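You operate a simulated robot arm through the tools that you are given. There is no shell and no other tool. Be economical: measure what you need, move in short steps, check, and stop when the job is done.

You run a simulated two-armed robot. Do the job below in one go: nothing can be reset, and whatever is moved stays where it is left.

JOB
Fit the green tape from the drawer on the tape holder and key out two lengths.
Fine: shut the drawer; hold the holder steady while you press its key.

Only the result counts: the job must be done as asked and must still hold three seconds after the hand-in. Knocking over, shifting, dropping, spilling or breaking anything else fails it.

ROBOT AND FRAMES
Two 7-joint arms with two-finger parallel grippers on one trunk, on a base that drives. Base frame: it is fixed to the floor where the robot stands at the start and does not move with it; the origin is under the middle of the robot, x ahead of it, y to its left, z up. Readings come in m, rad, newtons and seconds.
The left shoulder is at the start at [0.07, 0.134, 1.101], the right one opposite. With the tool pointing down near the work surface each hand reaches from about 0.1 to 0.64 m from the robot's upright axis, wherever it stands, measured 20 degrees to its own side. Places, roughly: holder key [0.8, 0.1, 0.9]; spindle of the tape holder [0.8, 0, 0.9]; tape drawer [0.6, 0, 0.8]. Payload 1.57 kg a hand.
The tool frame of a hand sits at the grasp point between the pads (the TCP): z along the fingers, y along the line on which they close. The tips reach 0.03 m beyond it. The gripper opens to 0.08 m. The fingers are 0.017 m wide and 0.012 m thick; the gripper's body (0.04 by 0.082 m) begins 0.08 m behind the TCP.
Orientation is that of the tool frame in the base frame, as a unit quaternion [x, y, z, w]. With the fingers straight down and closing along the base's y, the tool's x points along the base's -x, its y along +y and its z along -z.

CONTROLS
- The arms move only by the tool move_arm. It takes "left_moves", "right_moves" or both (then of equal length, played together; a hand with none holds still); each is a list of rows, each a list of 7 numbers: the shift along the base's x, y, z in m, then the turn, a rotation vector about the base's x, y, z in rad, then the finger opening in m, from 0 to 0.08. In form: [[tx, ty, tz, wx, wy, wz, gripper], ...]. A call has 1 to 20 rows; each row is the pose to reach, as a shift and turn from the pose commanded when the call began. Each row takes 0.2 s and may step no farther than 0.05 m and 0.15 rad from the row before; otherwise, or with a gripper value out of range, the whole call is refused. A pose out of reach is approached as far as the arm can. The call stops where the force on the tool passes 40 N (or 10 N more than at its start, if that is more) or the arm is blocked; 0.2 s more then pass. Each finger travels about 0.153 m/s and halts on what it meets, pressing with about 30 N; the grip force reading is that of the motor and also rises with nothing between the fingers. The clock runs only during rows and for 0.2 s after the last one: add rows that repeat a pose to give the fingers time. It gives the time, the measured TCP pose, the force on the tool (base axes), the opening and the grip force at its end, in the units of the frame above (readings bear some noise), with the torque about the TCP (base axes, N m) and any sound that the robot's microphone picked up, and new pictures: "show" is both (left out), scene, wrist or none (wrist: the cameras of the hands that moved).
- Cameras (640 x 400 px; columns grow to the right, rows downward): "scene" is now at [0.1359, -0.0136, 1.3252]; the picture's right is [-0.17, -0.99, 0.00], its down [-0.59, 0.10, -0.80] and it looks along [0.79, -0.14, -0.60] (base axes); focal length 214 px, centre (320, 200). "left" rides on the left gripper at [0.072, 0.006, -0.122] in its tool frame; the picture's right is [-0.09, 1.00, 0.00], its down [-0.84, -0.08, -0.54] and it looks along [-0.54, -0.05, 0.84] (tool axes); focal length 238 px, centre (320, 200). "right" rides on the right gripper at [0.072, -0.007, -0.122] in its tool frame; the picture's right is [0.09, 1.00, 0.00], its down [-0.84, 0.08, -0.54] and it looks along [-0.54, 0.05, 0.84] (tool axes); focal length 238 px, centre (320, 200). There is no depth. A picture from a camera that has moved, and an enlarged one, comes with that camera's place and axes in the base frame and with its lens.
- move_column(by): slides the trunk up (or, below 0, down) by that many m; the arms and the scene camera ride with it, the base frame stays. It gives what a move gives, with no picture.
- roll_base(legs): drives the robot by 1 to 6 legs, each [ahead, left, turn to the left] in m, m and rad, along the robot's own axes; the way and the turn of a leg run together, so that a leg with both is an arc; at most 1.5 m and 3.142 rad a leg. The arms and the cameras ride along, it lands a little off, and it stops where it bumps. It gives what a move gives, and a new picture of the scene camera.
- turn_head(pan, tilt): turns the head with the scene camera to pan (to the left, within 1.501 rad either way) and tilt (down, from -0.506 to 1.204), counted from straight ahead of the robot. It gives what a move gives, and a new picture of the scene camera.
- inspect(camera, box): a new picture of the part [left, top, right, bottom] of that camera's present view, enlarged. The clock stands still meanwhile.
- hand_in(): hands the job in; it is judged then, once.

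Go step by step. Nothing tells you exact positions but the pictures and the camera data: compare them with the known pose of the tool, close in by small moves and look again before you grip or let go. The budget is 120 turns and 260 pictures, counting those below and the enlarged ones. Unless the task says otherwise, let go and move clear before handing in, and close with one line.

The tools are called after ">>>" as name(argument=value, ...) on one line, values as JSON. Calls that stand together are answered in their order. move_arm: Moves the arms, as the interface text tells. Its arguments: {"type":"object","properties":{"left_moves":{"type":"array","items":{"type":"array","items":{"type":"number"}}},"right_moves":{"type":"array","items":{"type":"array","items":{"type":"number"}}},"show":{"type":"string","enum":["both","scene","wrist","none"]}},"required":[]} The other tools are called the same way: move_column (by) slides the trunk up or down; roll_base (legs) drives the base; turn_head (pan, tilt) turns the head that bears the scene camera; inspect (camera, box) takes an enlarged picture of a part of a camera's view; hand_in () hands the job in.

At the start:

```text
time: 0.0
left_eef_pos: [0.4284, 0.1484, 1.2265]
left_tool_rot: [-0.001, 1.0, -0.001, 0.0]
left_ft_force: [0.8, 0.5, 0.3]
left_moment: [-0.01, -0.02, 0.0]
left_finger_gap: 0.0798
left_grip_force: 0.1
right_eef_pos: [0.3658, -0.1332, 1.2373]
right_tool_rot: [0.002, 1.0, 0.0, -0.001]
right_ft_force: [-0.5, -0.3, 0.0]
right_moment: [0.03, -0.06, -0.01]
right_finger_gap: 0.08
right_grip_force: 0.0
trunk travel left (down, up): [-0.675, 0.265]
robot x, y, heading: [-0.0021, 0.0013, 0.002]
head pan, tilt: [-0.171, 0.637]
```

scene: 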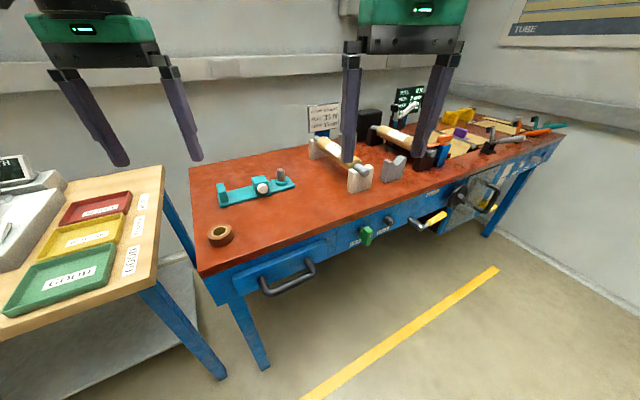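
right: 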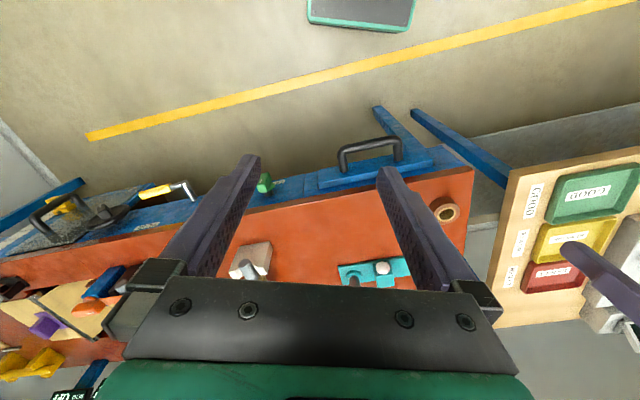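
left: 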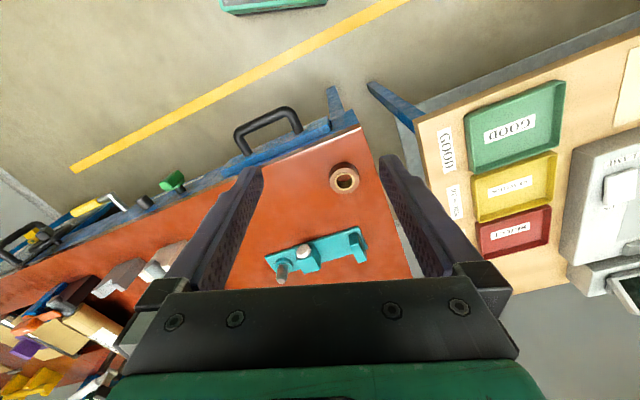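

I see a bench with a teal tape holder, a loose brown roll, and a drawer with a handle. I'll look closer first.

>>> inspect(camera="scene", box=[180, 140, 400, 310])

>>> inspect(camera="left", box=[220, 90, 420, 290])

>>> inspect(camera="scene", box=[290, 80, 570, 250])

```text
2.35 times, centred on (290, 225) of scene
camera zoom: at [0.1359, -0.0136, 1.3252], right [-0.17, -0.99, 0.0], down [-0.59, 0.1, -0.8], along [0.79, -0.14, -0.6], focal length 505 px, centre (391, 141)
```

zoom: 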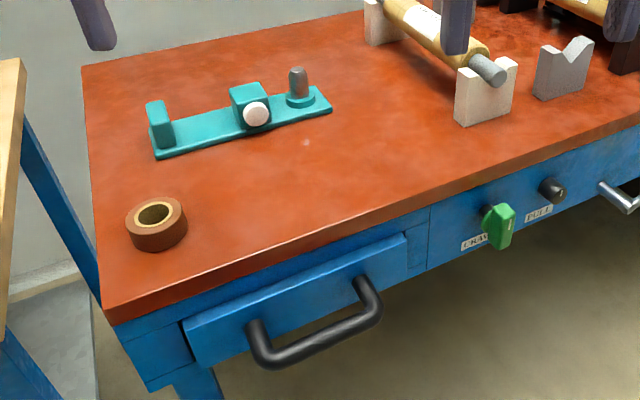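

```text
2.00 times, centred on (320, 190) of left
camera zoom: at [0.3567, 0.1555, 1.3481], right [0.09, 1.0, 0.0], down [0.84, -0.08, 0.54], along [0.54, -0.05, -0.84], focal length 477 px, centre (320, 220)
```

zoom: 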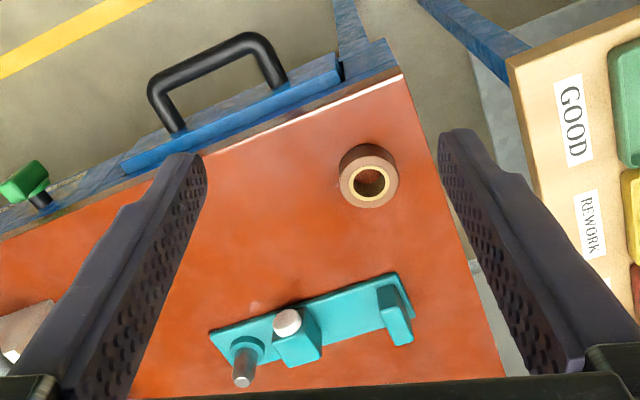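

```text
2.29 times, centred on (430, 165) of scene
camera zoom: at [0.1359, -0.0136, 1.3252], right [-0.17, -0.99, 0.0], down [-0.59, 0.1, -0.8], along [0.79, -0.14, -0.6], focal length 490 px, centre (69, 280)
```

zoom: 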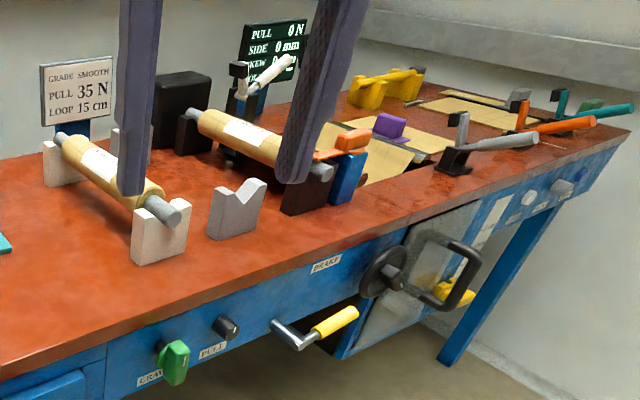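

>>> turn_head(pan=0.0, tilt=0.95)

>>> move_arm(right_moves=[[0, 0, -0.03, 0, 0, -0.14, 0.06], [0, 0, -0.06, 0, 0, -0.28, 0.06], [0.0, 0.01, -0.09, 0, 0, -0.42, 0.06], [0.0, 0.02, -0.12, 0, 0, -0.56, 0.06], [0.0, 0.03, -0.15, 0, 0, -0.7, 0.06], [0.0, 0.04, -0.18, 0, 0, -0.84, 0.06], [0.01, 0.06, -0.2, 0, 0, -0.98, 0.06], [0.02, 0.08, -0.22, 0, 0, -1.12, 0.06], [0.03, 0.1, -0.24, 0, 0, -1.23, 0.06], [0.04, 0.12, -0.26, 0, 0, -1.3, 0.06]], left_moves=[[0, 0.02, 0, 0, 0, 0, 0.08], [0, 0.04, 0, 0, 0, 0, 0.08], [0, 0.06, 0, 0, 0, 0, 0.08], [0, 0.08, 0, 0, 0, 0, 0.08], [0, 0.1, 0, 0, 0, 0, 0.08], [0, 0.12, 0, 0, 0, 0, 0.08], [0, 0.14, 0, 0, 0, 0, 0.08], [0, 0.15, 0, 0, 0, 0, 0.08], [0, 0.15, 0, 0, 0, 0, 0.08], [0, 0.15, 0, 0, 0, 0, 0.08]])

```text
time: 0.8
left_eef_pos: [0.4273, 0.1484, 1.2264]
left_tool_rot: [0.001, 1.0, 0.0, 0.0]
left_ft_force: [-0.3, -0.4, -0.5]
left_moment: [0.0, -0.02, 0.04]
left_finger_gap: 0.0801
left_grip_force: 0.1
right_eef_pos: [0.3661, -0.1338, 1.2375]
right_tool_rot: [0.001, 1.0, 0.0, 0.0]
right_ft_force: [-0.1, -0.1, 0.7]
right_moment: [-0.03, -0.02, 0.0]
right_finger_gap: 0.0801
right_grip_force: 0.1
trunk travel left (down, up): [-0.675, 0.265]
robot x, y, heading: [0.0012, -0.001, 0.0]
head pan, tilt: [0.0, 0.949]
camera scene: at [0.1226, 0.001, 1.3001], right [0.0, -1.0, 0.0], down [-0.81, 0.0, -0.58], along [0.58, 0.0, -0.81], focal length 214 px, centre (320, 200)
```

scene: 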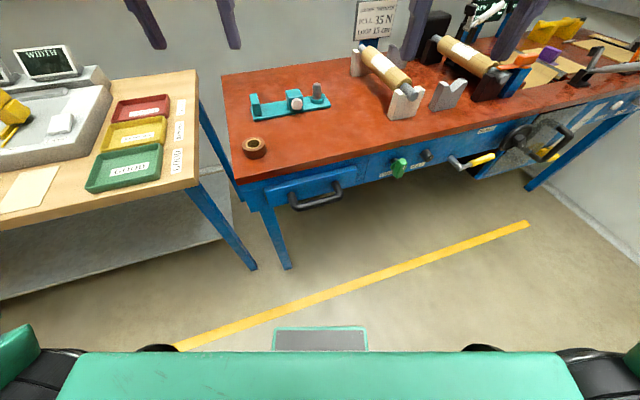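

```text
time: 3.0
left_eef_pos: [0.4284, 0.2997, 1.2249]
left_tool_rot: [-0.001, 1.0, -0.001, -0.002]
left_ft_force: [-0.3, 0.0, -0.4]
left_moment: [-0.03, 0.03, 0.02]
left_finger_gap: 0.0797
left_grip_force: 0.1
right_eef_pos: [0.4077, -0.012, 0.9782]
right_tool_rot: [0.605, 0.796, 0.001, 0.0]
right_ft_force: [0.0, -0.2, 1.1]
right_moment: [0.02, 0.04, 0.01]
right_finger_gap: 0.0598
right_grip_force: 0.1
trunk travel left (down, up): [-0.675, 0.265]
robot x, y, heading: [-0.0035, -0.003, -0.003]
head pan, tilt: [0.0, 0.949]
camera scene: at [0.1236, 0.0023, 1.3], right [0.0, -1.0, 0.0], down [-0.81, 0.0, -0.58], along [0.58, 0.0, -0.81], focal length 214 px, centre (320, 200)
camera right: at [0.3808, 0.055, 1.0997], right [0.94, 0.35, 0.0], down [0.3, -0.79, 0.54], along [0.19, -0.51, -0.84], focal length 238 px, centre (320, 200)
camera left: at [0.3574, 0.3077, 1.3472], right [0.09, 1.0, 0.0], down [0.84, -0.08, 0.54], along [0.54, -0.05, -0.84], focal length 238 px, centre (320, 200)
```

scene: 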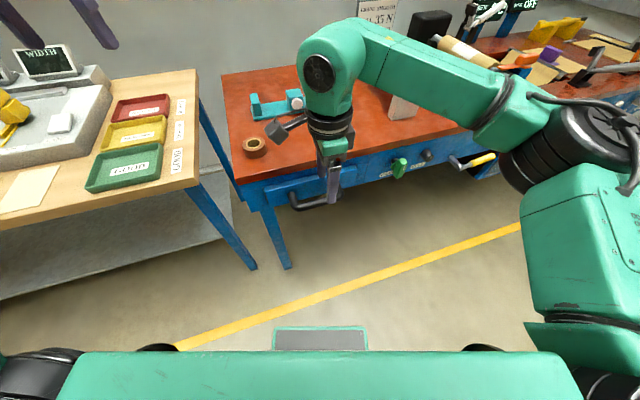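
right: 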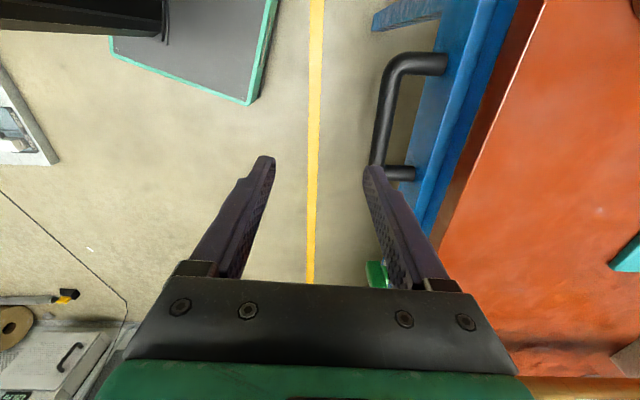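
left: 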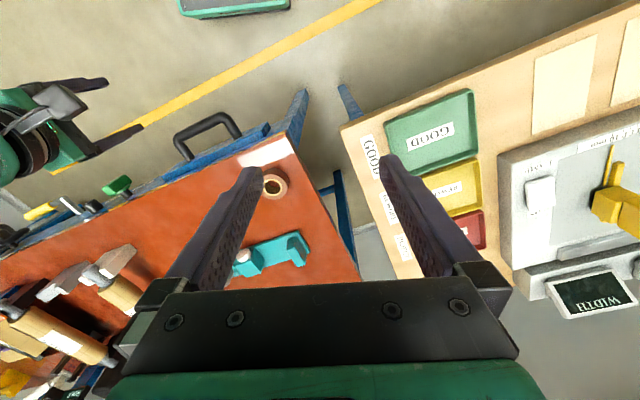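

>>> move_arm(right_moves=[[0.015, 0.002, -0.03, 0.031, -0.112, 0, 0.04], [0.03, 0.005, -0.06, 0.062, -0.225, 0, 0.04], [0.047, 0.008, -0.1, 0.0935, -0.337, 0, 0.04], [0.047, 0.008, -0.1, 0.0935, -0.337, 0, 0.04]])

```text
time: 4.0
left_eef_pos: [0.4277, 0.2998, 1.2257]
left_tool_rot: [-0.001, 1.0, -0.001, 0.0]
left_ft_force: [-0.8, 0.3, 0.3]
left_moment: [0.02, -0.02, 0.0]
left_finger_gap: 0.0798
left_grip_force: 0.1
right_eef_pos: [0.4501, -0.0054, 0.878]
right_tool_rot: [0.596, 0.784, 0.139, 0.105]
right_ft_force: [0.2, 0.3, 0.6]
right_moment: [0.04, 0.01, 0.0]
right_finger_gap: 0.0401
right_grip_force: 0.1
trunk travel left (down, up): [-0.675, 0.265]
robot x, y, heading: [0.0004, 0.0021, -0.001]
head pan, tilt: [0.0, 0.949]
camera scene: at [0.1225, 0.0013, 1.3001], right [0.0, -1.0, 0.0], down [-0.81, 0.0, -0.58], along [0.58, 0.0, -0.81], focal length 214 px, centre (320, 200)
camera right: at [0.3841, 0.0499, 0.989], right [0.88, 0.34, 0.34], down [0.11, -0.84, 0.54], along [0.47, -0.43, -0.77], focal length 238 px, centre (320, 200)
```

scene: 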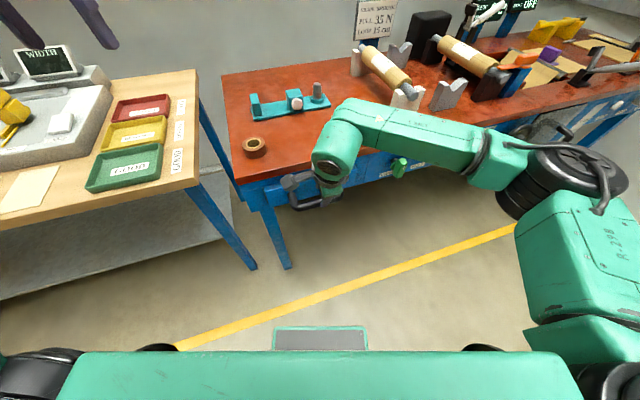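
right: 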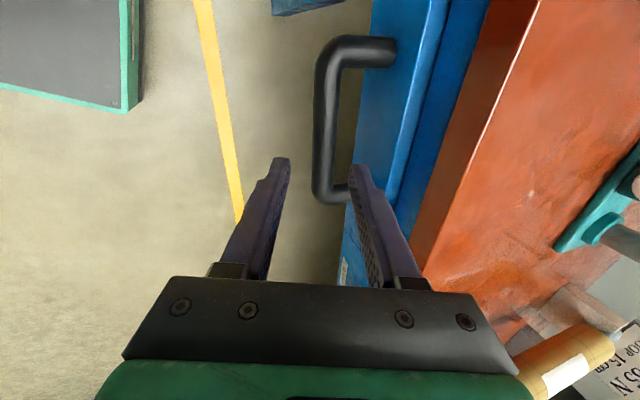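

>>> move_arm(right_moves=[[0.012, 0.003, -0.035, 0, 0, 0, 0.045], [0.025, 0.006, -0.07, 0, 0, 0, 0.045], [0.025, 0.006, -0.07, 0, 0, 0, 0.045]], show="wrist")

>>> inspect(camera="scene", box=[240, 120, 400, 220])

```text
time: 4.8
left_eef_pos: [0.4272, 0.3002, 1.2265]
left_tool_rot: [0.0, 1.0, 0.0, 0.0]
left_ft_force: [-0.4, 0.5, 0.2]
left_moment: [0.03, -0.01, 0.01]
left_finger_gap: 0.0801
left_grip_force: 0.2
right_eef_pos: [0.4766, -0.0001, 0.8079]
right_tool_rot: [0.596, 0.784, 0.139, 0.106]
right_ft_force: [-0.2, -0.5, 0.4]
right_moment: [0.0, 0.02, 0.01]
right_finger_gap: 0.0451
right_grip_force: 0.1
trunk travel left (down, up): [-0.675, 0.265]
robot x, y, heading: [0.0005, -0.0015, -0.002]
head pan, tilt: [0.0, 0.949]
camera right: at [0.4103, 0.0566, 0.92], right [0.88, 0.34, 0.34], down [0.11, -0.84, 0.54], along [0.47, -0.43, -0.77], focal length 238 px, centre (320, 200)
```

right: 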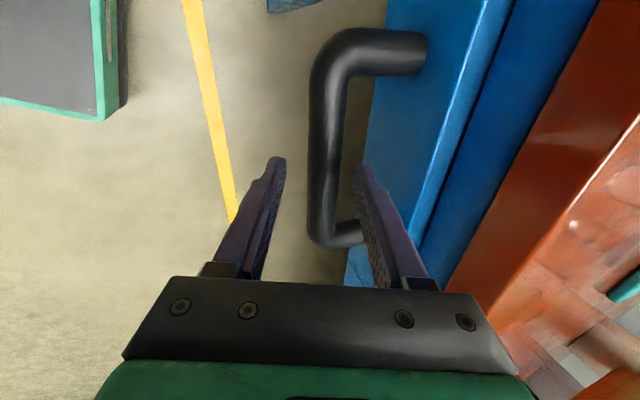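

```text
4.00 times, centred on (320, 170) of scene
camera zoom: at [0.122, 0.001, 1.3002], right [0.0, -1.0, 0.0], down [-0.81, 0.0, -0.58], along [0.58, 0.0, -0.81], focal length 858 px, centre (320, 320)
```

zoom: 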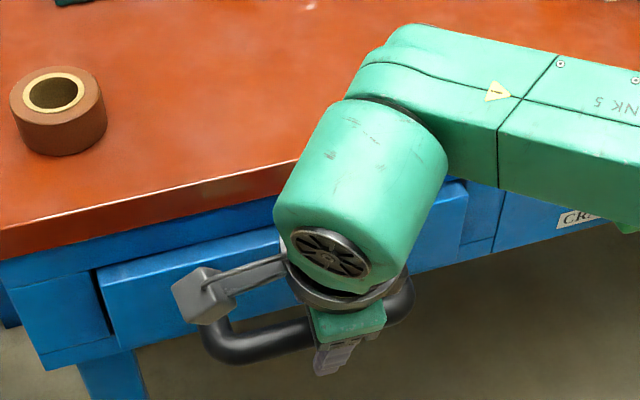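

>>> move_arm(right_moves=[[0.007, 0.002, -0.02, 0, 0, 0, 0.045], [0.014, 0.004, -0.04, 0, 0, 0, 0.045], [0.014, 0.004, -0.04, 0, 0, 0, 0.045]], show="wrist")

```text
time: 5.6
left_eef_pos: [0.4281, 0.2986, 1.2252]
left_tool_rot: [0.0, 1.0, 0.0, 0.0]
left_ft_force: [-0.2, 0.1, 0.1]
left_moment: [0.01, 0.02, 0.04]
left_finger_gap: 0.0801
left_grip_force: 0.1
right_eef_pos: [0.4908, 0.0041, 0.7679]
right_tool_rot: [0.596, 0.784, 0.139, 0.105]
right_ft_force: [0.2, -0.9, 0.1]
right_moment: [0.01, 0.01, -0.01]
right_finger_gap: 0.0449
right_grip_force: 0.0
trunk travel left (down, up): [-0.675, 0.265]
robot x, y, heading: [0.0005, 0.0003, 0.002]
head pan, tilt: [0.0, 0.949]
camera right: at [0.4251, 0.0601, 0.8797], right [0.88, 0.34, 0.34], down [0.11, -0.84, 0.54], along [0.47, -0.43, -0.77], focal length 238 px, centre (320, 200)
```

right: 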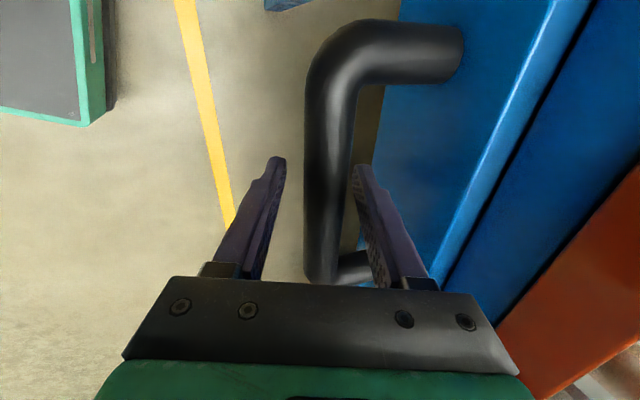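

>>> move_arm(right_moves=[[0, 0, -0.003, 0, 0, 0, 0.03], [0, 0, -0.003, 0, 0, 0, 0.01], [0, 0, -0.003, 0, 0, 0, 0.0], [0, 0, -0.003, 0, 0, 0, 0.0]], show="wrist")

```text
time: 6.6
left_eef_pos: [0.426, 0.299, 1.2276]
left_tool_rot: [0.0, 1.0, 0.0, 0.0]
left_ft_force: [0.5, -0.3, -0.7]
left_moment: [0.0, -0.01, -0.02]
left_finger_gap: 0.0801
left_grip_force: 0.0
right_eef_pos: [0.4899, 0.0043, 0.7654]
right_tool_rot: [0.596, 0.784, 0.139, 0.106]
right_ft_force: [3.1, -2.4, 13.3]
right_moment: [-0.23, -0.07, 0.7]
right_finger_gap: 0.0254
right_grip_force: 36.9
trunk travel left (down, up): [-0.675, 0.265]
robot x, y, heading: [-0.0022, 0.0023, -0.004]
head pan, tilt: [0.0, 0.949]
camera right: at [0.4246, 0.0601, 0.878], right [0.88, 0.34, 0.34], down [0.11, -0.84, 0.54], along [0.47, -0.43, -0.77], focal length 238 px, centre (320, 200)
```

right: 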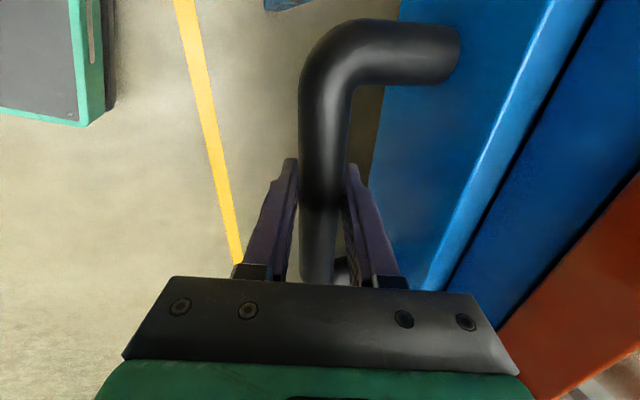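

The bar is gripped. Pulling the drawer along its normal.

>>> move_arm(right_moves=[[-0.019, -0.0055, 0, 0, 0, 0, 0], [-0.038, -0.011, 0, 0, 0, 0, 0], [-0.057, -0.0165, 0, 0, 0, 0, 0], [-0.077, -0.022, 0, 0, 0, 0, 0], [-0.096, -0.028, 0, 0, 0, 0, 0], [-0.115, -0.033, 0, 0, 0, 0, 0], [-0.134, -0.038, 0, 0, 0, 0, 0]], show="scene")

```text
time: 8.2
left_eef_pos: [0.426, 0.2954, 1.2278]
left_tool_rot: [0.0, 1.0, 0.002, 0.0]
left_ft_force: [-0.4, -0.4, 0.2]
left_moment: [-0.02, 0.0, -0.01]
left_finger_gap: 0.0799
left_grip_force: 0.0
right_eef_pos: [0.3571, -0.0379, 0.7641]
right_tool_rot: [0.596, 0.784, 0.141, 0.105]
right_ft_force: [6.6, -20.3, 22.5]
right_moment: [0.13, 0.1, 0.77]
right_finger_gap: 0.0252
right_grip_force: 37.1
trunk travel left (down, up): [-0.675, 0.265]
robot x, y, heading: [0.001, 0.0009, -0.002]
head pan, tilt: [0.0, 0.949]
camera scene: at [0.1213, -0.0033, 1.3002], right [0.0, -1.0, 0.0], down [-0.81, 0.0, -0.58], along [0.58, 0.0, -0.81], focal length 214 px, centre (320, 200)
```

scene: 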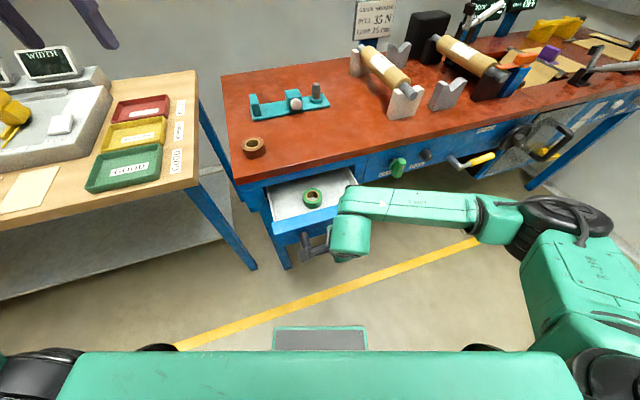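

>>> inspect(camera="scene", box=[240, 120, 400, 260])

>>> inspect(camera="left", box=[0, 60, 320, 260])

```text
2.86 times, centred on (320, 190) of scene
camera zoom: at [0.1213, -0.0033, 1.3002], right [0.0, -1.0, 0.0], down [-0.81, 0.0, -0.58], along [0.58, 0.0, -0.81], focal length 613 px, centre (320, 229)
```

zoom: 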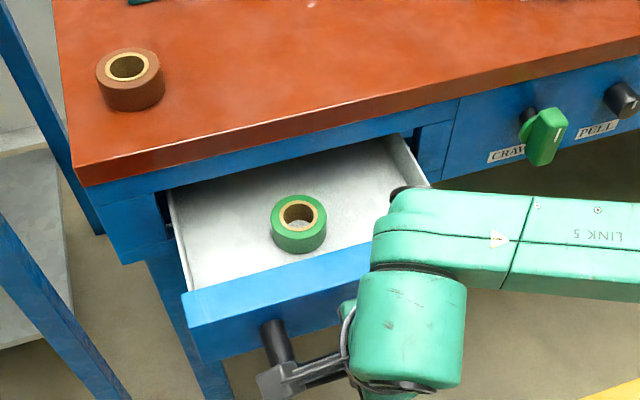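

```text
2.00 times, centred on (160, 160) of left
camera zoom: at [0.355, 0.3017, 1.3493], right [0.09, 1.0, 0.0], down [0.84, -0.08, 0.54], along [0.54, -0.05, -0.84], focal length 477 px, centre (640, 280)
```

zoom: 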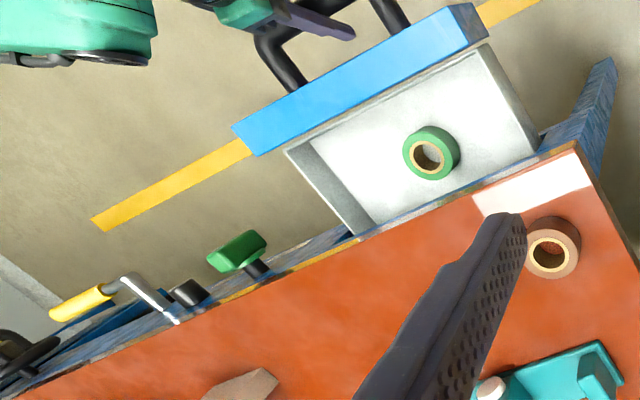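

>>> move_arm(right_moves=[[-0.016, -0.009, 0, 0, 0, 0, 0], [-0.035, -0.015, 0, 0, 0, 0, 0], [-0.054, -0.021, 0, 0, 0, 0, 0], [-0.073, -0.027, 0, 0, 0, 0, 0], [-0.092, -0.033, 0, 0, 0, 0, 0]], show="scene")

```text
time: 9.4
left_eef_pos: [0.431, 0.3012, 1.2244]
left_tool_rot: [-0.001, 1.0, -0.001, -0.001]
left_ft_force: [-1.6, 0.3, 0.1]
left_moment: [0.01, -0.01, -0.03]
left_finger_gap: 0.0798
left_grip_force: 0.1
right_eef_pos: [0.2862, -0.0605, 0.7656]
right_tool_rot: [0.595, 0.782, 0.147, 0.112]
right_ft_force: [16.1, 10.6, -25.7]
right_moment: [-0.16, 0.02, 0.68]
right_finger_gap: 0.0258
right_grip_force: 36.8
trunk travel left (down, up): [-0.675, 0.265]
robot x, y, heading: [-0.0004, 0.0007, 0.003]
head pan, tilt: [0.0, 0.949]
stopped in row 5 (right hand): the force on the tool passed its limit at 46 N (the readings are from after the stop); the commanded pose is now the measured one
camera scene: at [0.1261, 0.0024, 1.2994], right [0.0, -1.0, 0.0], down [-0.81, 0.0, -0.58], along [0.58, 0.0, -0.81], focal length 214 px, centre (320, 200)
```

scene: 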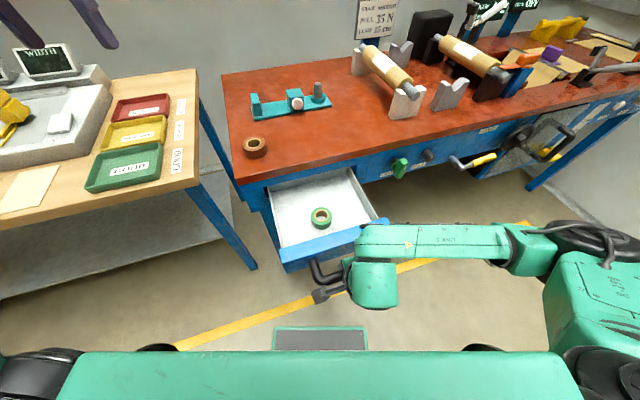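

>>> move_arm(left_moves=[[0.0, -0.03, -0.03, 0, 0, 0, 0.08], [0.0, -0.06, -0.06, 0, 0, 0, 0.08], [0.0, -0.09, -0.09, 0, 0, 0, 0.08], [0.005, -0.12, -0.12, 0, 0, 0, 0.08], [0.01, -0.15, -0.15, 0, 0, 0, 0.08], [0.015, -0.18, -0.18, 0, 0, 0, 0.08], [0.02, -0.21, -0.21, 0, 0, 0, 0.08], [0.023, -0.24, -0.24, 0, 0, 0, 0.08], [0.026, -0.27, -0.27, 0, 0, 0, 0.08], [0.029, -0.3, -0.29, 0, 0, 0, 0.08]])

```text
time: 11.6
left_eef_pos: [0.4593, 0.0022, 0.9335]
left_tool_rot: [-0.002, 1.0, -0.001, -0.002]
left_ft_force: [-0.6, -0.2, 0.3]
left_moment: [-0.02, 0.01, 0.01]
left_finger_gap: 0.0799
left_grip_force: 0.0
right_eef_pos: [0.286, -0.0604, 0.7657]
right_tool_rot: [0.596, 0.782, 0.146, 0.109]
right_ft_force: [17.5, 2.7, -16.8]
right_moment: [0.42, 0.26, 0.91]
right_finger_gap: 0.0252
right_grip_force: 36.8
trunk travel left (down, up): [-0.675, 0.265]
robot x, y, heading: [0.0011, 0.0002, 0.002]
head pan, tilt: [0.0, 0.949]
camera scene: at [0.1284, 0.0018, 1.2995], right [0.0, -1.0, 0.0], down [-0.82, 0.0, -0.58], along [0.58, 0.0, -0.82], focal length 214 px, centre (320, 200)
camera left: at [0.3887, 0.0083, 1.055], right [0.09, 1.0, 0.0], down [0.84, -0.07, 0.54], along [0.54, -0.05, -0.84], focal length 238 px, centre (320, 200)
```

scene: 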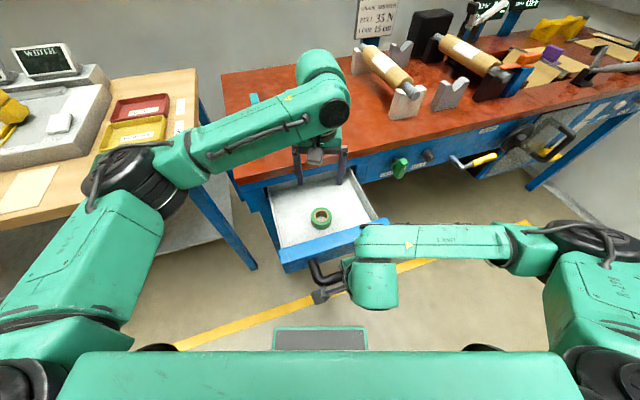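
left: 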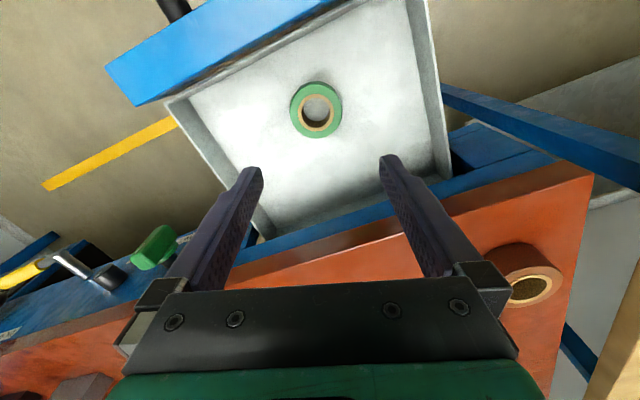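

>>> move_arm(left_moves=[[-0.005, -0.002, -0.04, 0, 0, 0, 0.08], [-0.009, -0.004, -0.08, 0, 0, 0, 0.08], [-0.009, -0.004, -0.1, 0, 0, 0, 0.08], [-0.009, -0.004, -0.1, 0, 0, 0, 0.08]], show="wrist")

```text
time: 12.6
left_eef_pos: [0.4508, -0.0034, 0.8335]
left_tool_rot: [-0.001, 1.0, -0.001, -0.003]
left_ft_force: [-0.4, 0.8, 0.4]
left_moment: [-0.02, 0.01, 0.02]
left_finger_gap: 0.0799
left_grip_force: 0.1
right_eef_pos: [0.2851, -0.0618, 0.7658]
right_tool_rot: [0.596, 0.782, 0.146, 0.11]
right_ft_force: [18.3, 5.3, -12.3]
right_moment: [0.15, 0.23, 0.82]
right_finger_gap: 0.0254
right_grip_force: 37.0
trunk travel left (down, up): [-0.675, 0.265]
robot x, y, heading: [-0.0031, 0.0017, -0.002]
head pan, tilt: [0.0, 0.949]
camera left: at [0.3804, 0.0046, 0.9552], right [0.09, 1.0, 0.0], down [0.84, -0.08, 0.54], along [0.54, -0.05, -0.84], focal length 238 px, centre (320, 200)
```

left: 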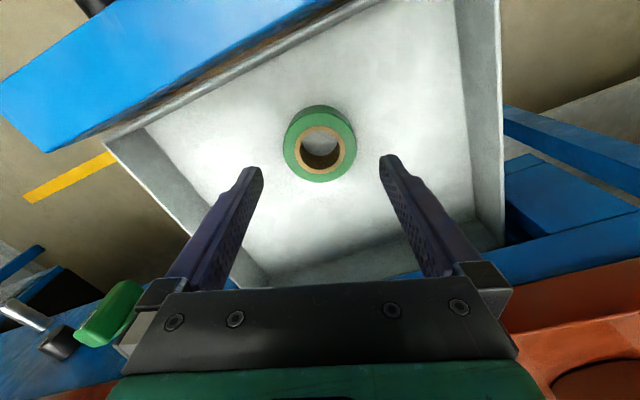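

>>> move_arm(left_moves=[[0.002, 0.001, -0.03, 0, 0, 0, 0.08], [0.002, 0.001, -0.05, 0, 0, 0, 0.08], [0.002, 0.001, -0.058, 0, 0, 0, 0.08], [0.002, 0.001, -0.058, 0, 0, 0, 0.08]], show="wrist")

```text
time: 13.6
left_eef_pos: [0.4513, -0.0021, 0.7744]
left_tool_rot: [-0.001, 1.0, -0.002, -0.003]
left_ft_force: [0.5, -1.0, 0.0]
left_moment: [0.01, 0.0, 0.04]
left_finger_gap: 0.0797
left_grip_force: 0.0
right_eef_pos: [0.286, -0.0608, 0.7663]
right_tool_rot: [0.596, 0.782, 0.146, 0.109]
right_ft_force: [19.0, 4.8, -8.5]
right_moment: [-0.14, 0.13, 0.72]
right_finger_gap: 0.0255
right_grip_force: 36.2
trunk travel left (down, up): [-0.675, 0.265]
robot x, y, heading: [-0.0021, 0.0008, 0.006]
head pan, tilt: [0.0, 0.949]
camera left: at [0.381, 0.0045, 0.8974], right [0.09, 1.0, 0.0], down [0.84, -0.08, 0.54], along [0.54, -0.05, -0.84], focal length 238 px, centre (320, 200)
```

left: 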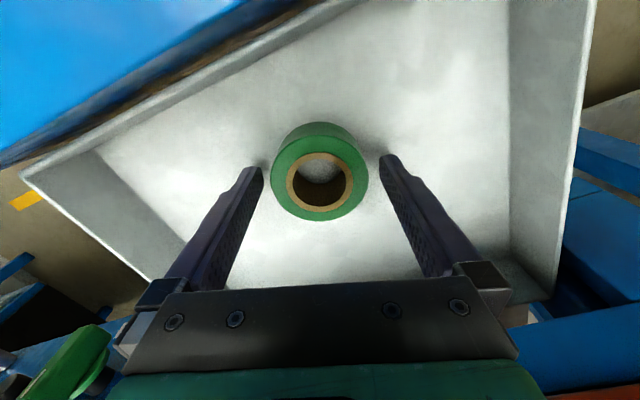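

>>> move_arm(left_moves=[[0, 0, 0, 0, 0, 0, 0.06], [0, 0, 0, 0, 0, 0, 0.04], [0, 0, 0, 0, 0, 0, 0.02], [0, 0, 0, 0, 0, 0, 0.02]], show="wrist")

```text
time: 14.6
left_eef_pos: [0.4516, -0.0021, 0.7749]
left_tool_rot: [0.0, 1.0, -0.001, -0.002]
left_ft_force: [0.3, -0.6, 0.2]
left_moment: [-0.02, 0.01, 0.01]
left_finger_gap: 0.0599
left_grip_force: 30.3
right_eef_pos: [0.2857, -0.0616, 0.7657]
right_tool_rot: [0.596, 0.782, 0.146, 0.11]
right_ft_force: [19.5, 3.4, -5.3]
right_moment: [-0.23, 0.09, 0.66]
right_finger_gap: 0.0252
right_grip_force: 37.0
trunk travel left (down, up): [-0.675, 0.265]
robot x, y, heading: [0.0012, -0.0002, 0.007]
head pan, tilt: [0.0, 0.949]
camera left: at [0.381, 0.0045, 0.8977], right [0.09, 1.0, 0.0], down [0.84, -0.08, 0.54], along [0.54, -0.05, -0.84], focal length 238 px, centre (320, 200)
```

left: 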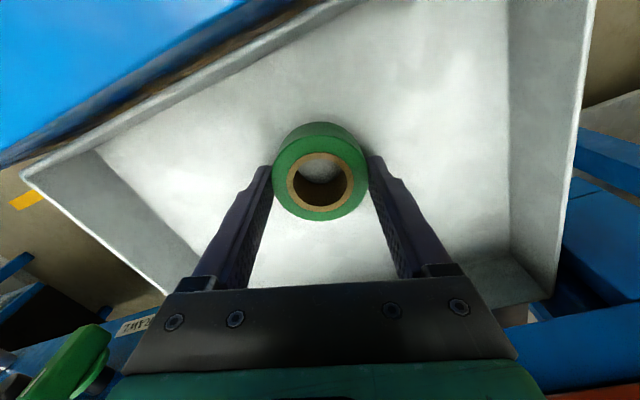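

>>> move_arm(left_moves=[[0, 0, 0.03, 0, 0, 0, 0.02], [0, 0, 0.07, 0, 0, 0, 0.02], [0, 0.0, 0.12, 0, 0, 0, 0.02], [0, 0.03, 0.16, 0, 0, 0, 0.02], [0, 0.06, 0.2, 0, 0, 0, 0.02], [0, 0.1, 0.23, 0, 0, 0, 0.02], [0, 0.14, 0.26, 0, 0, 0, 0.02], [0, 0.17, 0.29, 0, 0, 0, 0.02]])

```text
time: 16.4
left_eef_pos: [0.4525, 0.1684, 1.0687]
left_tool_rot: [-0.001, 1.0, -0.001, -0.002]
left_ft_force: [-0.1, -0.6, 0.0]
left_moment: [0.04, -0.03, 0.01]
left_finger_gap: 0.0599
left_grip_force: 29.7
right_eef_pos: [0.2856, -0.061, 0.7668]
right_tool_rot: [0.596, 0.782, 0.145, 0.111]
right_ft_force: [19.1, 4.2, -1.7]
right_moment: [-0.34, -0.2, 0.48]
right_finger_gap: 0.0256
right_grip_force: 36.9
trunk travel left (down, up): [-0.675, 0.265]
robot x, y, heading: [0.0007, 0.0005, 0.002]
head pan, tilt: [0.0, 0.949]
camera scene: at [0.1274, 0.0025, 1.2995], right [0.0, -1.0, 0.0], down [-0.82, 0.0, -0.58], along [0.58, 0.0, -0.82], focal length 214 px, centre (320, 200)
camera left: at [0.381, 0.1756, 1.191], right [0.09, 1.0, 0.0], down [0.84, -0.07, 0.54], along [0.54, -0.05, -0.84], focal length 238 px, centre (320, 200)
```

scene: 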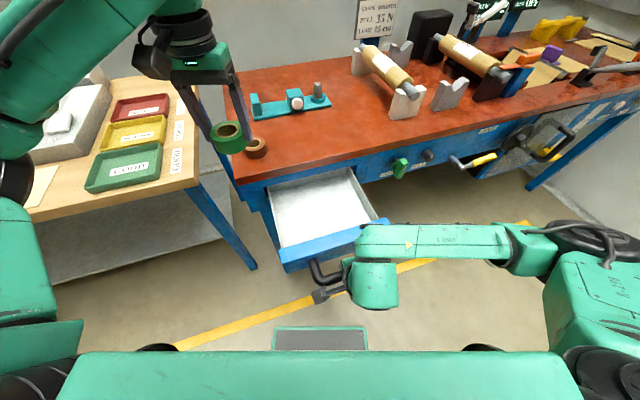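
left: 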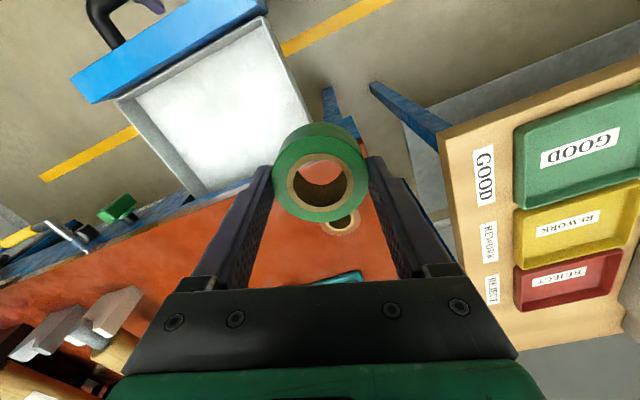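

Roll held. Now pushing the drawer shut with the right hand.

>>> move_arm(right_moves=[[0.019, 0.006, 0, 0, 0, 0, 0], [0.038, 0.012, 0, 0, 0, 0, 0], [0.057, 0.018, 0, 0, 0, 0, 0], [0.076, 0.024, 0, 0, 0, 0, 0], [0.095, 0.03, 0, 0, 0, 0, 0], [0.114, 0.036, 0, 0, 0, 0, 0], [0.133, 0.042, 0, 0, 0, 0, 0], [0.152, 0.048, 0, 0, 0, 0, 0], [0.171, 0.054, 0, 0, 0, 0, 0], [0.19, 0.06, 0, 0, 0, 0, 0], [0.2, 0.064, 0, 0, 0, 0, 0], [0.206, 0.065, 0, 0, 0, 0, 0], [0.212, 0.067, 0, 0, 0, 0, 0]])

```text
time: 19.2
left_eef_pos: [0.448, 0.1695, 1.0701]
left_tool_rot: [0.0, 1.0, -0.002, 0.0]
left_ft_force: [-0.1, 0.4, -1.1]
left_moment: [-0.01, 0.0, 0.0]
left_finger_gap: 0.0601
left_grip_force: 30.2
right_eef_pos: [0.4945, 0.0068, 0.7664]
right_tool_rot: [0.596, 0.782, 0.145, 0.11]
right_ft_force: [-8.5, 11.5, -22.7]
right_moment: [-0.22, -0.15, 0.48]
right_finger_gap: 0.0255
right_grip_force: 37.1
trunk travel left (down, up): [-0.675, 0.265]
robot x, y, heading: [-0.0011, 0.0042, 0.001]
head pan, tilt: [0.0, 0.949]
camera scene: at [0.1242, 0.0045, 1.2999], right [0.0, -1.0, 0.0], down [-0.81, 0.0, -0.58], along [0.58, 0.0, -0.81], focal length 214 px, centre (320, 200)
camera right: at [0.426, 0.063, 0.8781], right [0.87, 0.34, 0.36], down [0.11, -0.84, 0.53], along [0.48, -0.43, -0.77], focal length 238 px, centre (320, 200)
```

scene: 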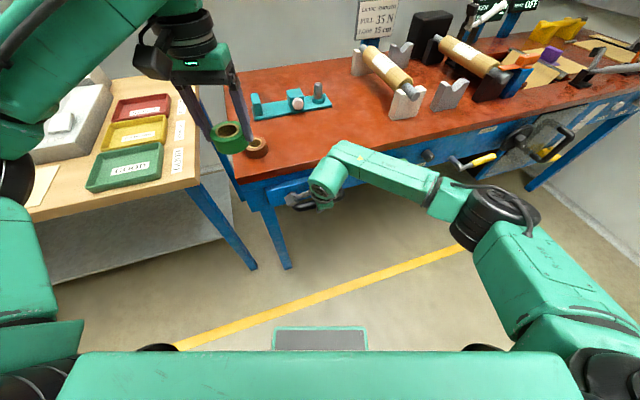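
right: 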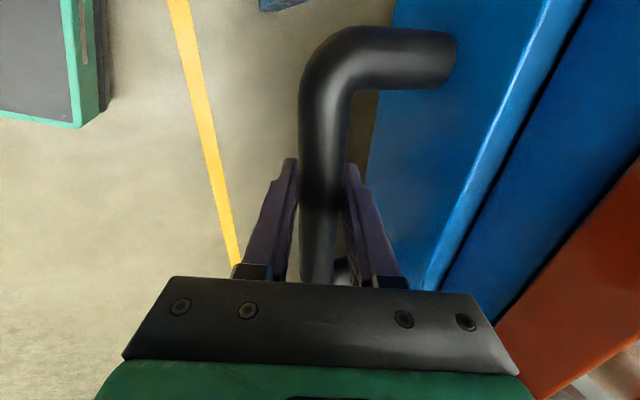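

>>> move_arm(right_moves=[[0.005, 0.0015, 0, 0, 0, 0, 0], [0.01, 0.003, 0, 0, 0, 0, 0]], show="none")

>>> inspect(camera="scene", box=[220, 140, 380, 240])

```text
time: 19.8
left_eef_pos: [0.4454, 0.1681, 1.0723]
left_tool_rot: [0.0, 1.0, 0.0, 0.002]
left_ft_force: [0.9, 0.3, -1.3]
left_moment: [0.01, -0.01, 0.01]
left_finger_gap: 0.0602
left_grip_force: 29.9
right_eef_pos: [0.4941, 0.0068, 0.7667]
right_tool_rot: [0.594, 0.785, 0.142, 0.107]
right_ft_force: [-11.8, -0.1, 9.4]
right_moment: [-0.96, -0.21, 0.39]
right_finger_gap: 0.0252
right_grip_force: 36.6
trunk travel left (down, up): [-0.675, 0.265]
robot x, y, heading: [-0.0019, 0.0021, -0.003]
head pan, tilt: [0.0, 0.949]
stopped in row 2 (right hand): the force on the tool passed its limit at 42 N (the readings are from after the stop); the commanded pose is now the measured one
```

```text
4.00 times, centred on (300, 190) of scene
camera zoom: at [0.1188, 0.0008, 1.3012], right [0.0, -1.0, 0.0], down [-0.81, 0.0, -0.58], along [0.58, 0.0, -0.81], focal length 858 px, centre (400, 240)
```

zoom: 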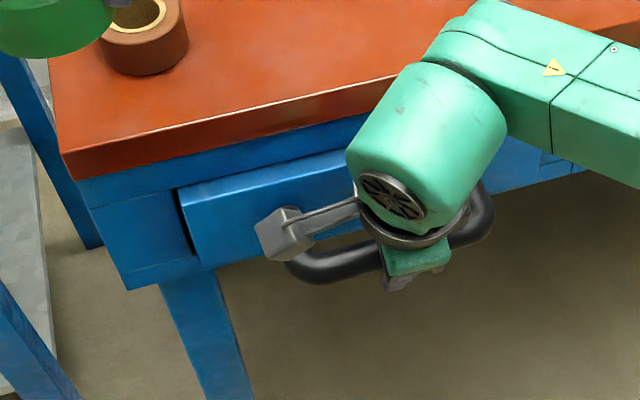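

Shut against its stop. I release the handle and back the right hand out along the fingers.

>>> move_arm(right_moves=[[0, 0, 0, 0, 0, 0, 0.03], [0, 0, 0, 0, 0, 0, 0.045], [0, 0, 0, 0, 0, 0, 0.045], [-0.013, -0.004, 0.038, 0, 0, 0, 0.045], [-0.026, -0.008, 0.075, 0, 0, 0, 0.045], [-0.04, -0.012, 0.115, 0, 0, 0, 0.045], [-0.06, -0.03, 0.16, 0, 0, 0, 0.045], [-0.08, -0.06, 0.2, 0, 0, 0, 0.045], [-0.1, -0.09, 0.24, 0, 0, 0, 0.045], [-0.12, -0.12, 0.28, 0, 0, 0, 0.045]])

```text
refused: row 7 steps farther than a row can; nothing moved
```

>>> move_arm(right_moves=[[0, 0, 0, 0, 0, 0, 0.03], [0, 0, 0, 0, 0, 0, 0.045], [0, 0, 0, 0, 0, 0, 0.045], [-0.013, -0.004, 0.038, 0, 0, 0, 0.045], [-0.026, -0.008, 0.075, 0, 0, 0, 0.045], [-0.04, -0.012, 0.115, 0, 0, 0, 0.045], [-0.055, -0.03, 0.15, 0, 0, 0, 0.045], [-0.07, -0.055, 0.18, 0, 0, 0, 0.045], [-0.085, -0.08, 0.21, 0, 0, 0, 0.045], [-0.1, -0.105, 0.24, 0, 0, 0, 0.045]])

```text
time: 22.0
left_eef_pos: [0.4472, 0.1664, 1.0703]
left_tool_rot: [-0.001, 1.0, 0.001, 0.001]
left_ft_force: [0.0, -0.9, -0.9]
left_moment: [0.06, -0.03, -0.01]
left_finger_gap: 0.0599
left_grip_force: 30.1
right_eef_pos: [0.396, -0.0967, 1.0043]
right_tool_rot: [0.596, 0.783, 0.143, 0.108]
right_ft_force: [-0.6, 1.5, 0.5]
right_moment: [0.02, 0.02, -0.02]
right_finger_gap: 0.0448
right_grip_force: 0.1
trunk travel left (down, up): [-0.675, 0.265]
robot x, y, heading: [-0.0002, -0.002, -0.001]
head pan, tilt: [0.0, 0.949]
camera scene: at [0.1212, 0.0004, 1.3002], right [0.0, -1.0, 0.0], down [-0.81, 0.0, -0.58], along [0.58, 0.0, -0.81], focal length 214 px, centre (320, 200)
camera right: at [0.329, -0.0424, 1.1166], right [0.87, 0.34, 0.35], down [0.11, -0.84, 0.53], along [0.47, -0.43, -0.77], focal length 238 px, centre (320, 200)
```

scene: 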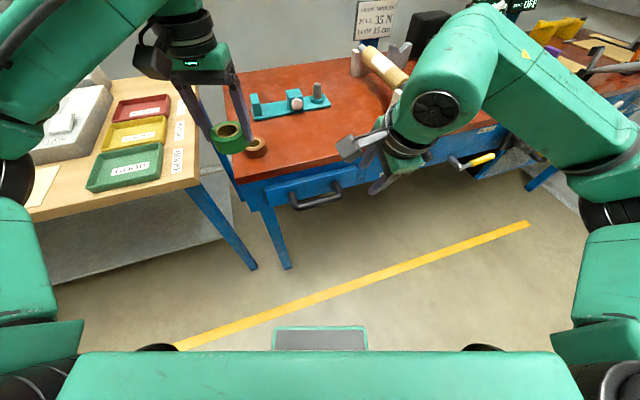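
right: 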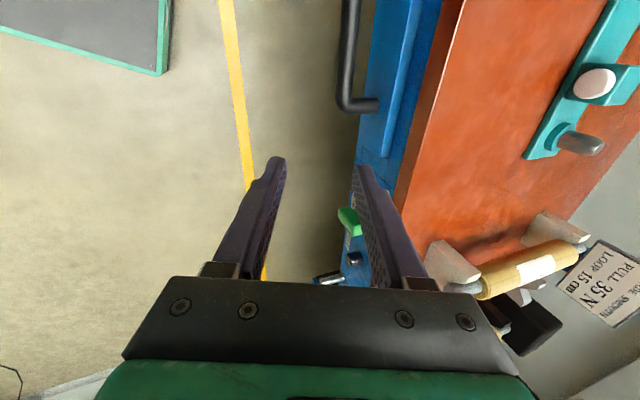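

>>> move_arm(right_moves=[[-0.0, 0, 0.04, 0, 0, 0, 0.02], [0, 0, 0.08, 0, 0, 0, 0.0], [0, 0, 0.12, 0, 0, 0, 0.0]], left_moves=[[-0.01, 0, 0.02, 0, 0, 0, 0.02], [-0.03, 0.0, 0.04, 0, 0, 0, 0.02], [-0.05, 0.0, 0.05, 0, 0, 0, 0.02]], show="none")

>>> roll_base(legs=[[0, 0, 0.308], [0, -0.2525, 0]])

```text
time: 22.8
left_eef_pos: [0.3969, 0.1672, 1.1195]
left_tool_rot: [0.0, 1.0, -0.001, 0.0]
left_ft_force: [-0.3, 1.1, -0.8]
left_moment: [-0.05, 0.0, 0.0]
left_finger_gap: 0.06
left_grip_force: 30.5
right_eef_pos: [0.3974, -0.0935, 1.1229]
right_tool_rot: [0.596, 0.783, 0.142, 0.108]
right_ft_force: [-0.5, -0.5, -0.4]
right_moment: [-0.02, -0.01, -0.05]
right_finger_gap: 0.0
right_grip_force: 21.1
trunk travel left (down, up): [-0.675, 0.265]
robot x, y, heading: [-0.0032, 0.0016, -0.001]
head pan, tilt: [0.0, 0.949]
```

```text
time: 25.6
left_eef_pos: [0.4045, 0.0445, 1.1203]
left_tool_rot: [-0.154, 0.988, -0.001, 0.001]
left_ft_force: [0.0, 1.0, -0.1]
left_moment: [0.02, 0.0, -0.02]
left_finger_gap: 0.0597
left_grip_force: 30.2
right_eef_pos: [0.4821, -0.2056, 1.1226]
right_tool_rot: [0.469, 0.865, 0.157, 0.085]
right_ft_force: [-0.8, 0.9, -0.1]
right_moment: [0.02, -0.01, -0.02]
right_finger_gap: 0.0
right_grip_force: 21.2
trunk travel left (down, up): [-0.675, 0.265]
robot x, y, heading: [0.0743, -0.2363, 0.309]
head pan, tilt: [0.0, 0.949]
camera scene: at [0.1908, -0.196, 1.3001], right [0.3, -0.95, 0.0], down [-0.77, -0.25, -0.58], along [0.55, 0.18, -0.81], focal length 214 px, centre (320, 200)
```

scene: 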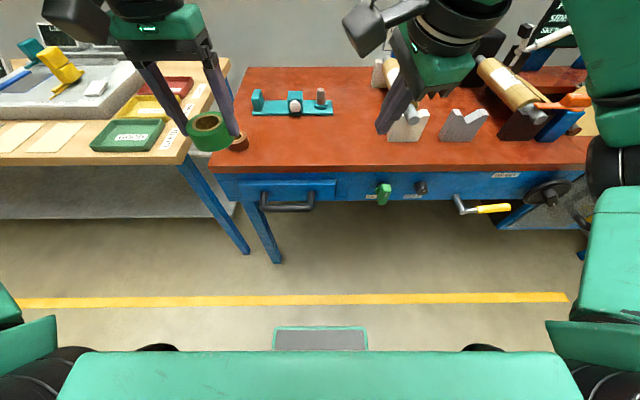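

>>> roll_base(legs=[[0.25, 0, 0]])

```text
time: 27.4
left_eef_pos: [0.6421, 0.1223, 1.1213]
left_tool_rot: [-0.156, 0.988, 0.0, 0.0]
left_ft_force: [1.1, 0.0, -0.5]
left_moment: [-0.03, -0.02, 0.03]
left_finger_gap: 0.0599
left_grip_force: 30.0
right_eef_pos: [0.7219, -0.1274, 1.1244]
right_tool_rot: [0.467, 0.866, 0.158, 0.084]
right_ft_force: [0.3, -0.4, 0.1]
right_moment: [0.03, 0.0, 0.01]
right_finger_gap: 0.0003
right_grip_force: 21.6
trunk travel left (down, up): [-0.675, 0.265]
robot x, y, heading: [0.3165, -0.1606, 0.313]
head pan, tilt: [0.0, 0.949]
camera scene: at [0.4305, -0.1198, 1.3002], right [0.31, -0.95, 0.0], down [-0.77, -0.25, -0.58], along [0.55, 0.18, -0.81], focal length 214 px, centre (320, 200)
```

scene: 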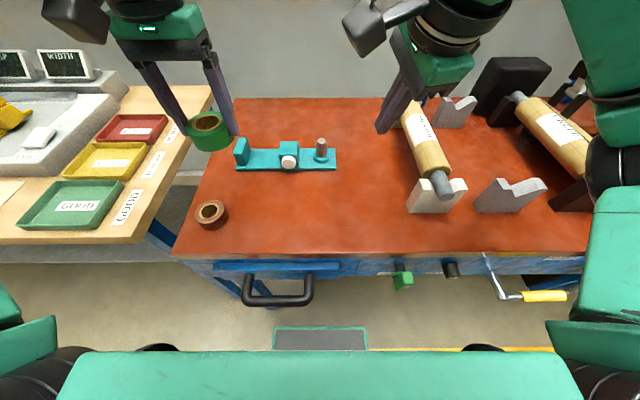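

>>> turn_head(pan=0.12, tilt=0.75)

>>> inspect(camera="scene", box=[240, 110, 420, 230])

>>> inspect(camera="left", box=[0, 0, 640, 400])

```text
time: 28.1
left_eef_pos: [0.6447, 0.1235, 1.12]
left_tool_rot: [-0.155, 0.988, -0.001, 0.001]
left_ft_force: [0.7, -0.3, -0.4]
left_moment: [-0.02, 0.02, -0.02]
left_finger_gap: 0.0603
left_grip_force: 30.5
right_eef_pos: [0.7223, -0.1273, 1.1214]
right_tool_rot: [0.467, 0.866, 0.157, 0.084]
right_ft_force: [0.0, 0.8, -0.3]
right_moment: [0.01, -0.02, -0.01]
right_finger_gap: 0.0
right_grip_force: 21.3
trunk travel left (down, up): [-0.675, 0.265]
robot x, y, heading: [0.3154, -0.1579, 0.314]
head pan, tilt: [0.12, 0.75]
camera scene: at [0.438, -0.1069, 1.3155], right [0.42, -0.91, 0.0], down [-0.62, -0.29, -0.73], along [0.66, 0.31, -0.68], focal length 214 px, centre (320, 200)
```

scene: 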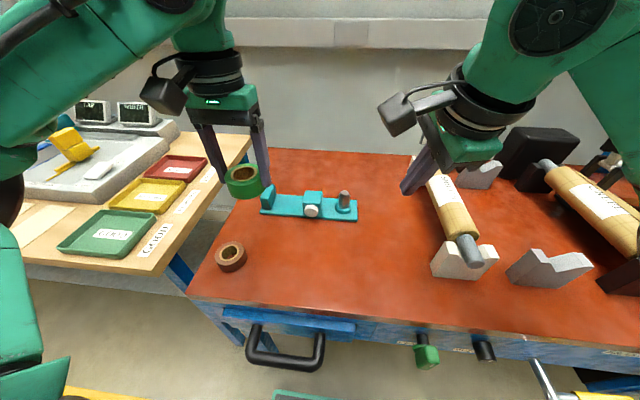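

```text
3.33 times, centred on (330, 170) of scene
camera zoom: at [0.438, -0.1069, 1.3155], right [0.42, -0.91, 0.0], down [-0.62, -0.29, -0.73], along [0.66, 0.31, -0.68], focal length 715 px, centre (287, 300)
```

zoom: 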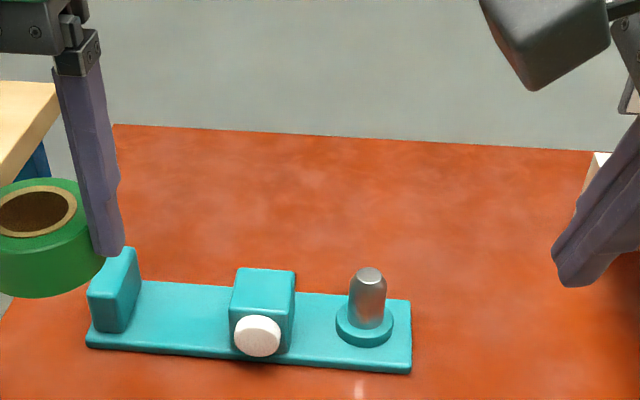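

```text
1.00 times, centred on (320, 200) of left (not enlarged: the box is as wide or as high as the picture)
camera zoom: at [0.5738, 0.1073, 1.2424], right [-0.22, 0.98, 0.0], down [0.82, 0.18, 0.54], along [0.53, 0.12, -0.84], focal length 238 px, centre (320, 200)
```

zoom: 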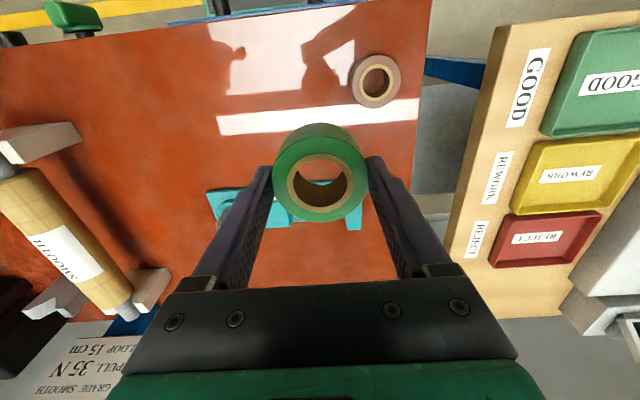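

>>> move_arm(left_moves=[[0.04, -0.005, 0, 0, 0, 0, 0.02], [0.08, -0.01, 0.0, 0, 0, 0, 0.02], [0.12, -0.015, -0.03, 0, 0, 0, 0.02], [0.15, -0.018, -0.06, 0, 0, 0, 0.02], [0.163, -0.02, -0.09, 0, 0, 0, 0.02], [0.163, -0.02, -0.09, 0, 0, 0, 0.02]], right_moves=[[-0.03, -0.02, 0, 0, 0, 0, 0], [-0.06, -0.04, 0, 0, 0, 0, 0], [-0.09, -0.06, 0, 0, 0, 0, 0], [-0.12, -0.08, 0, 0, 0, 0, 0], [-0.14, -0.1, 0, 0, 0, 0, 0], [-0.14, -0.1, 0, 0, 0, 0, 0]])

```text
refused: row 3 steps farther than a row can; nothing moved
```

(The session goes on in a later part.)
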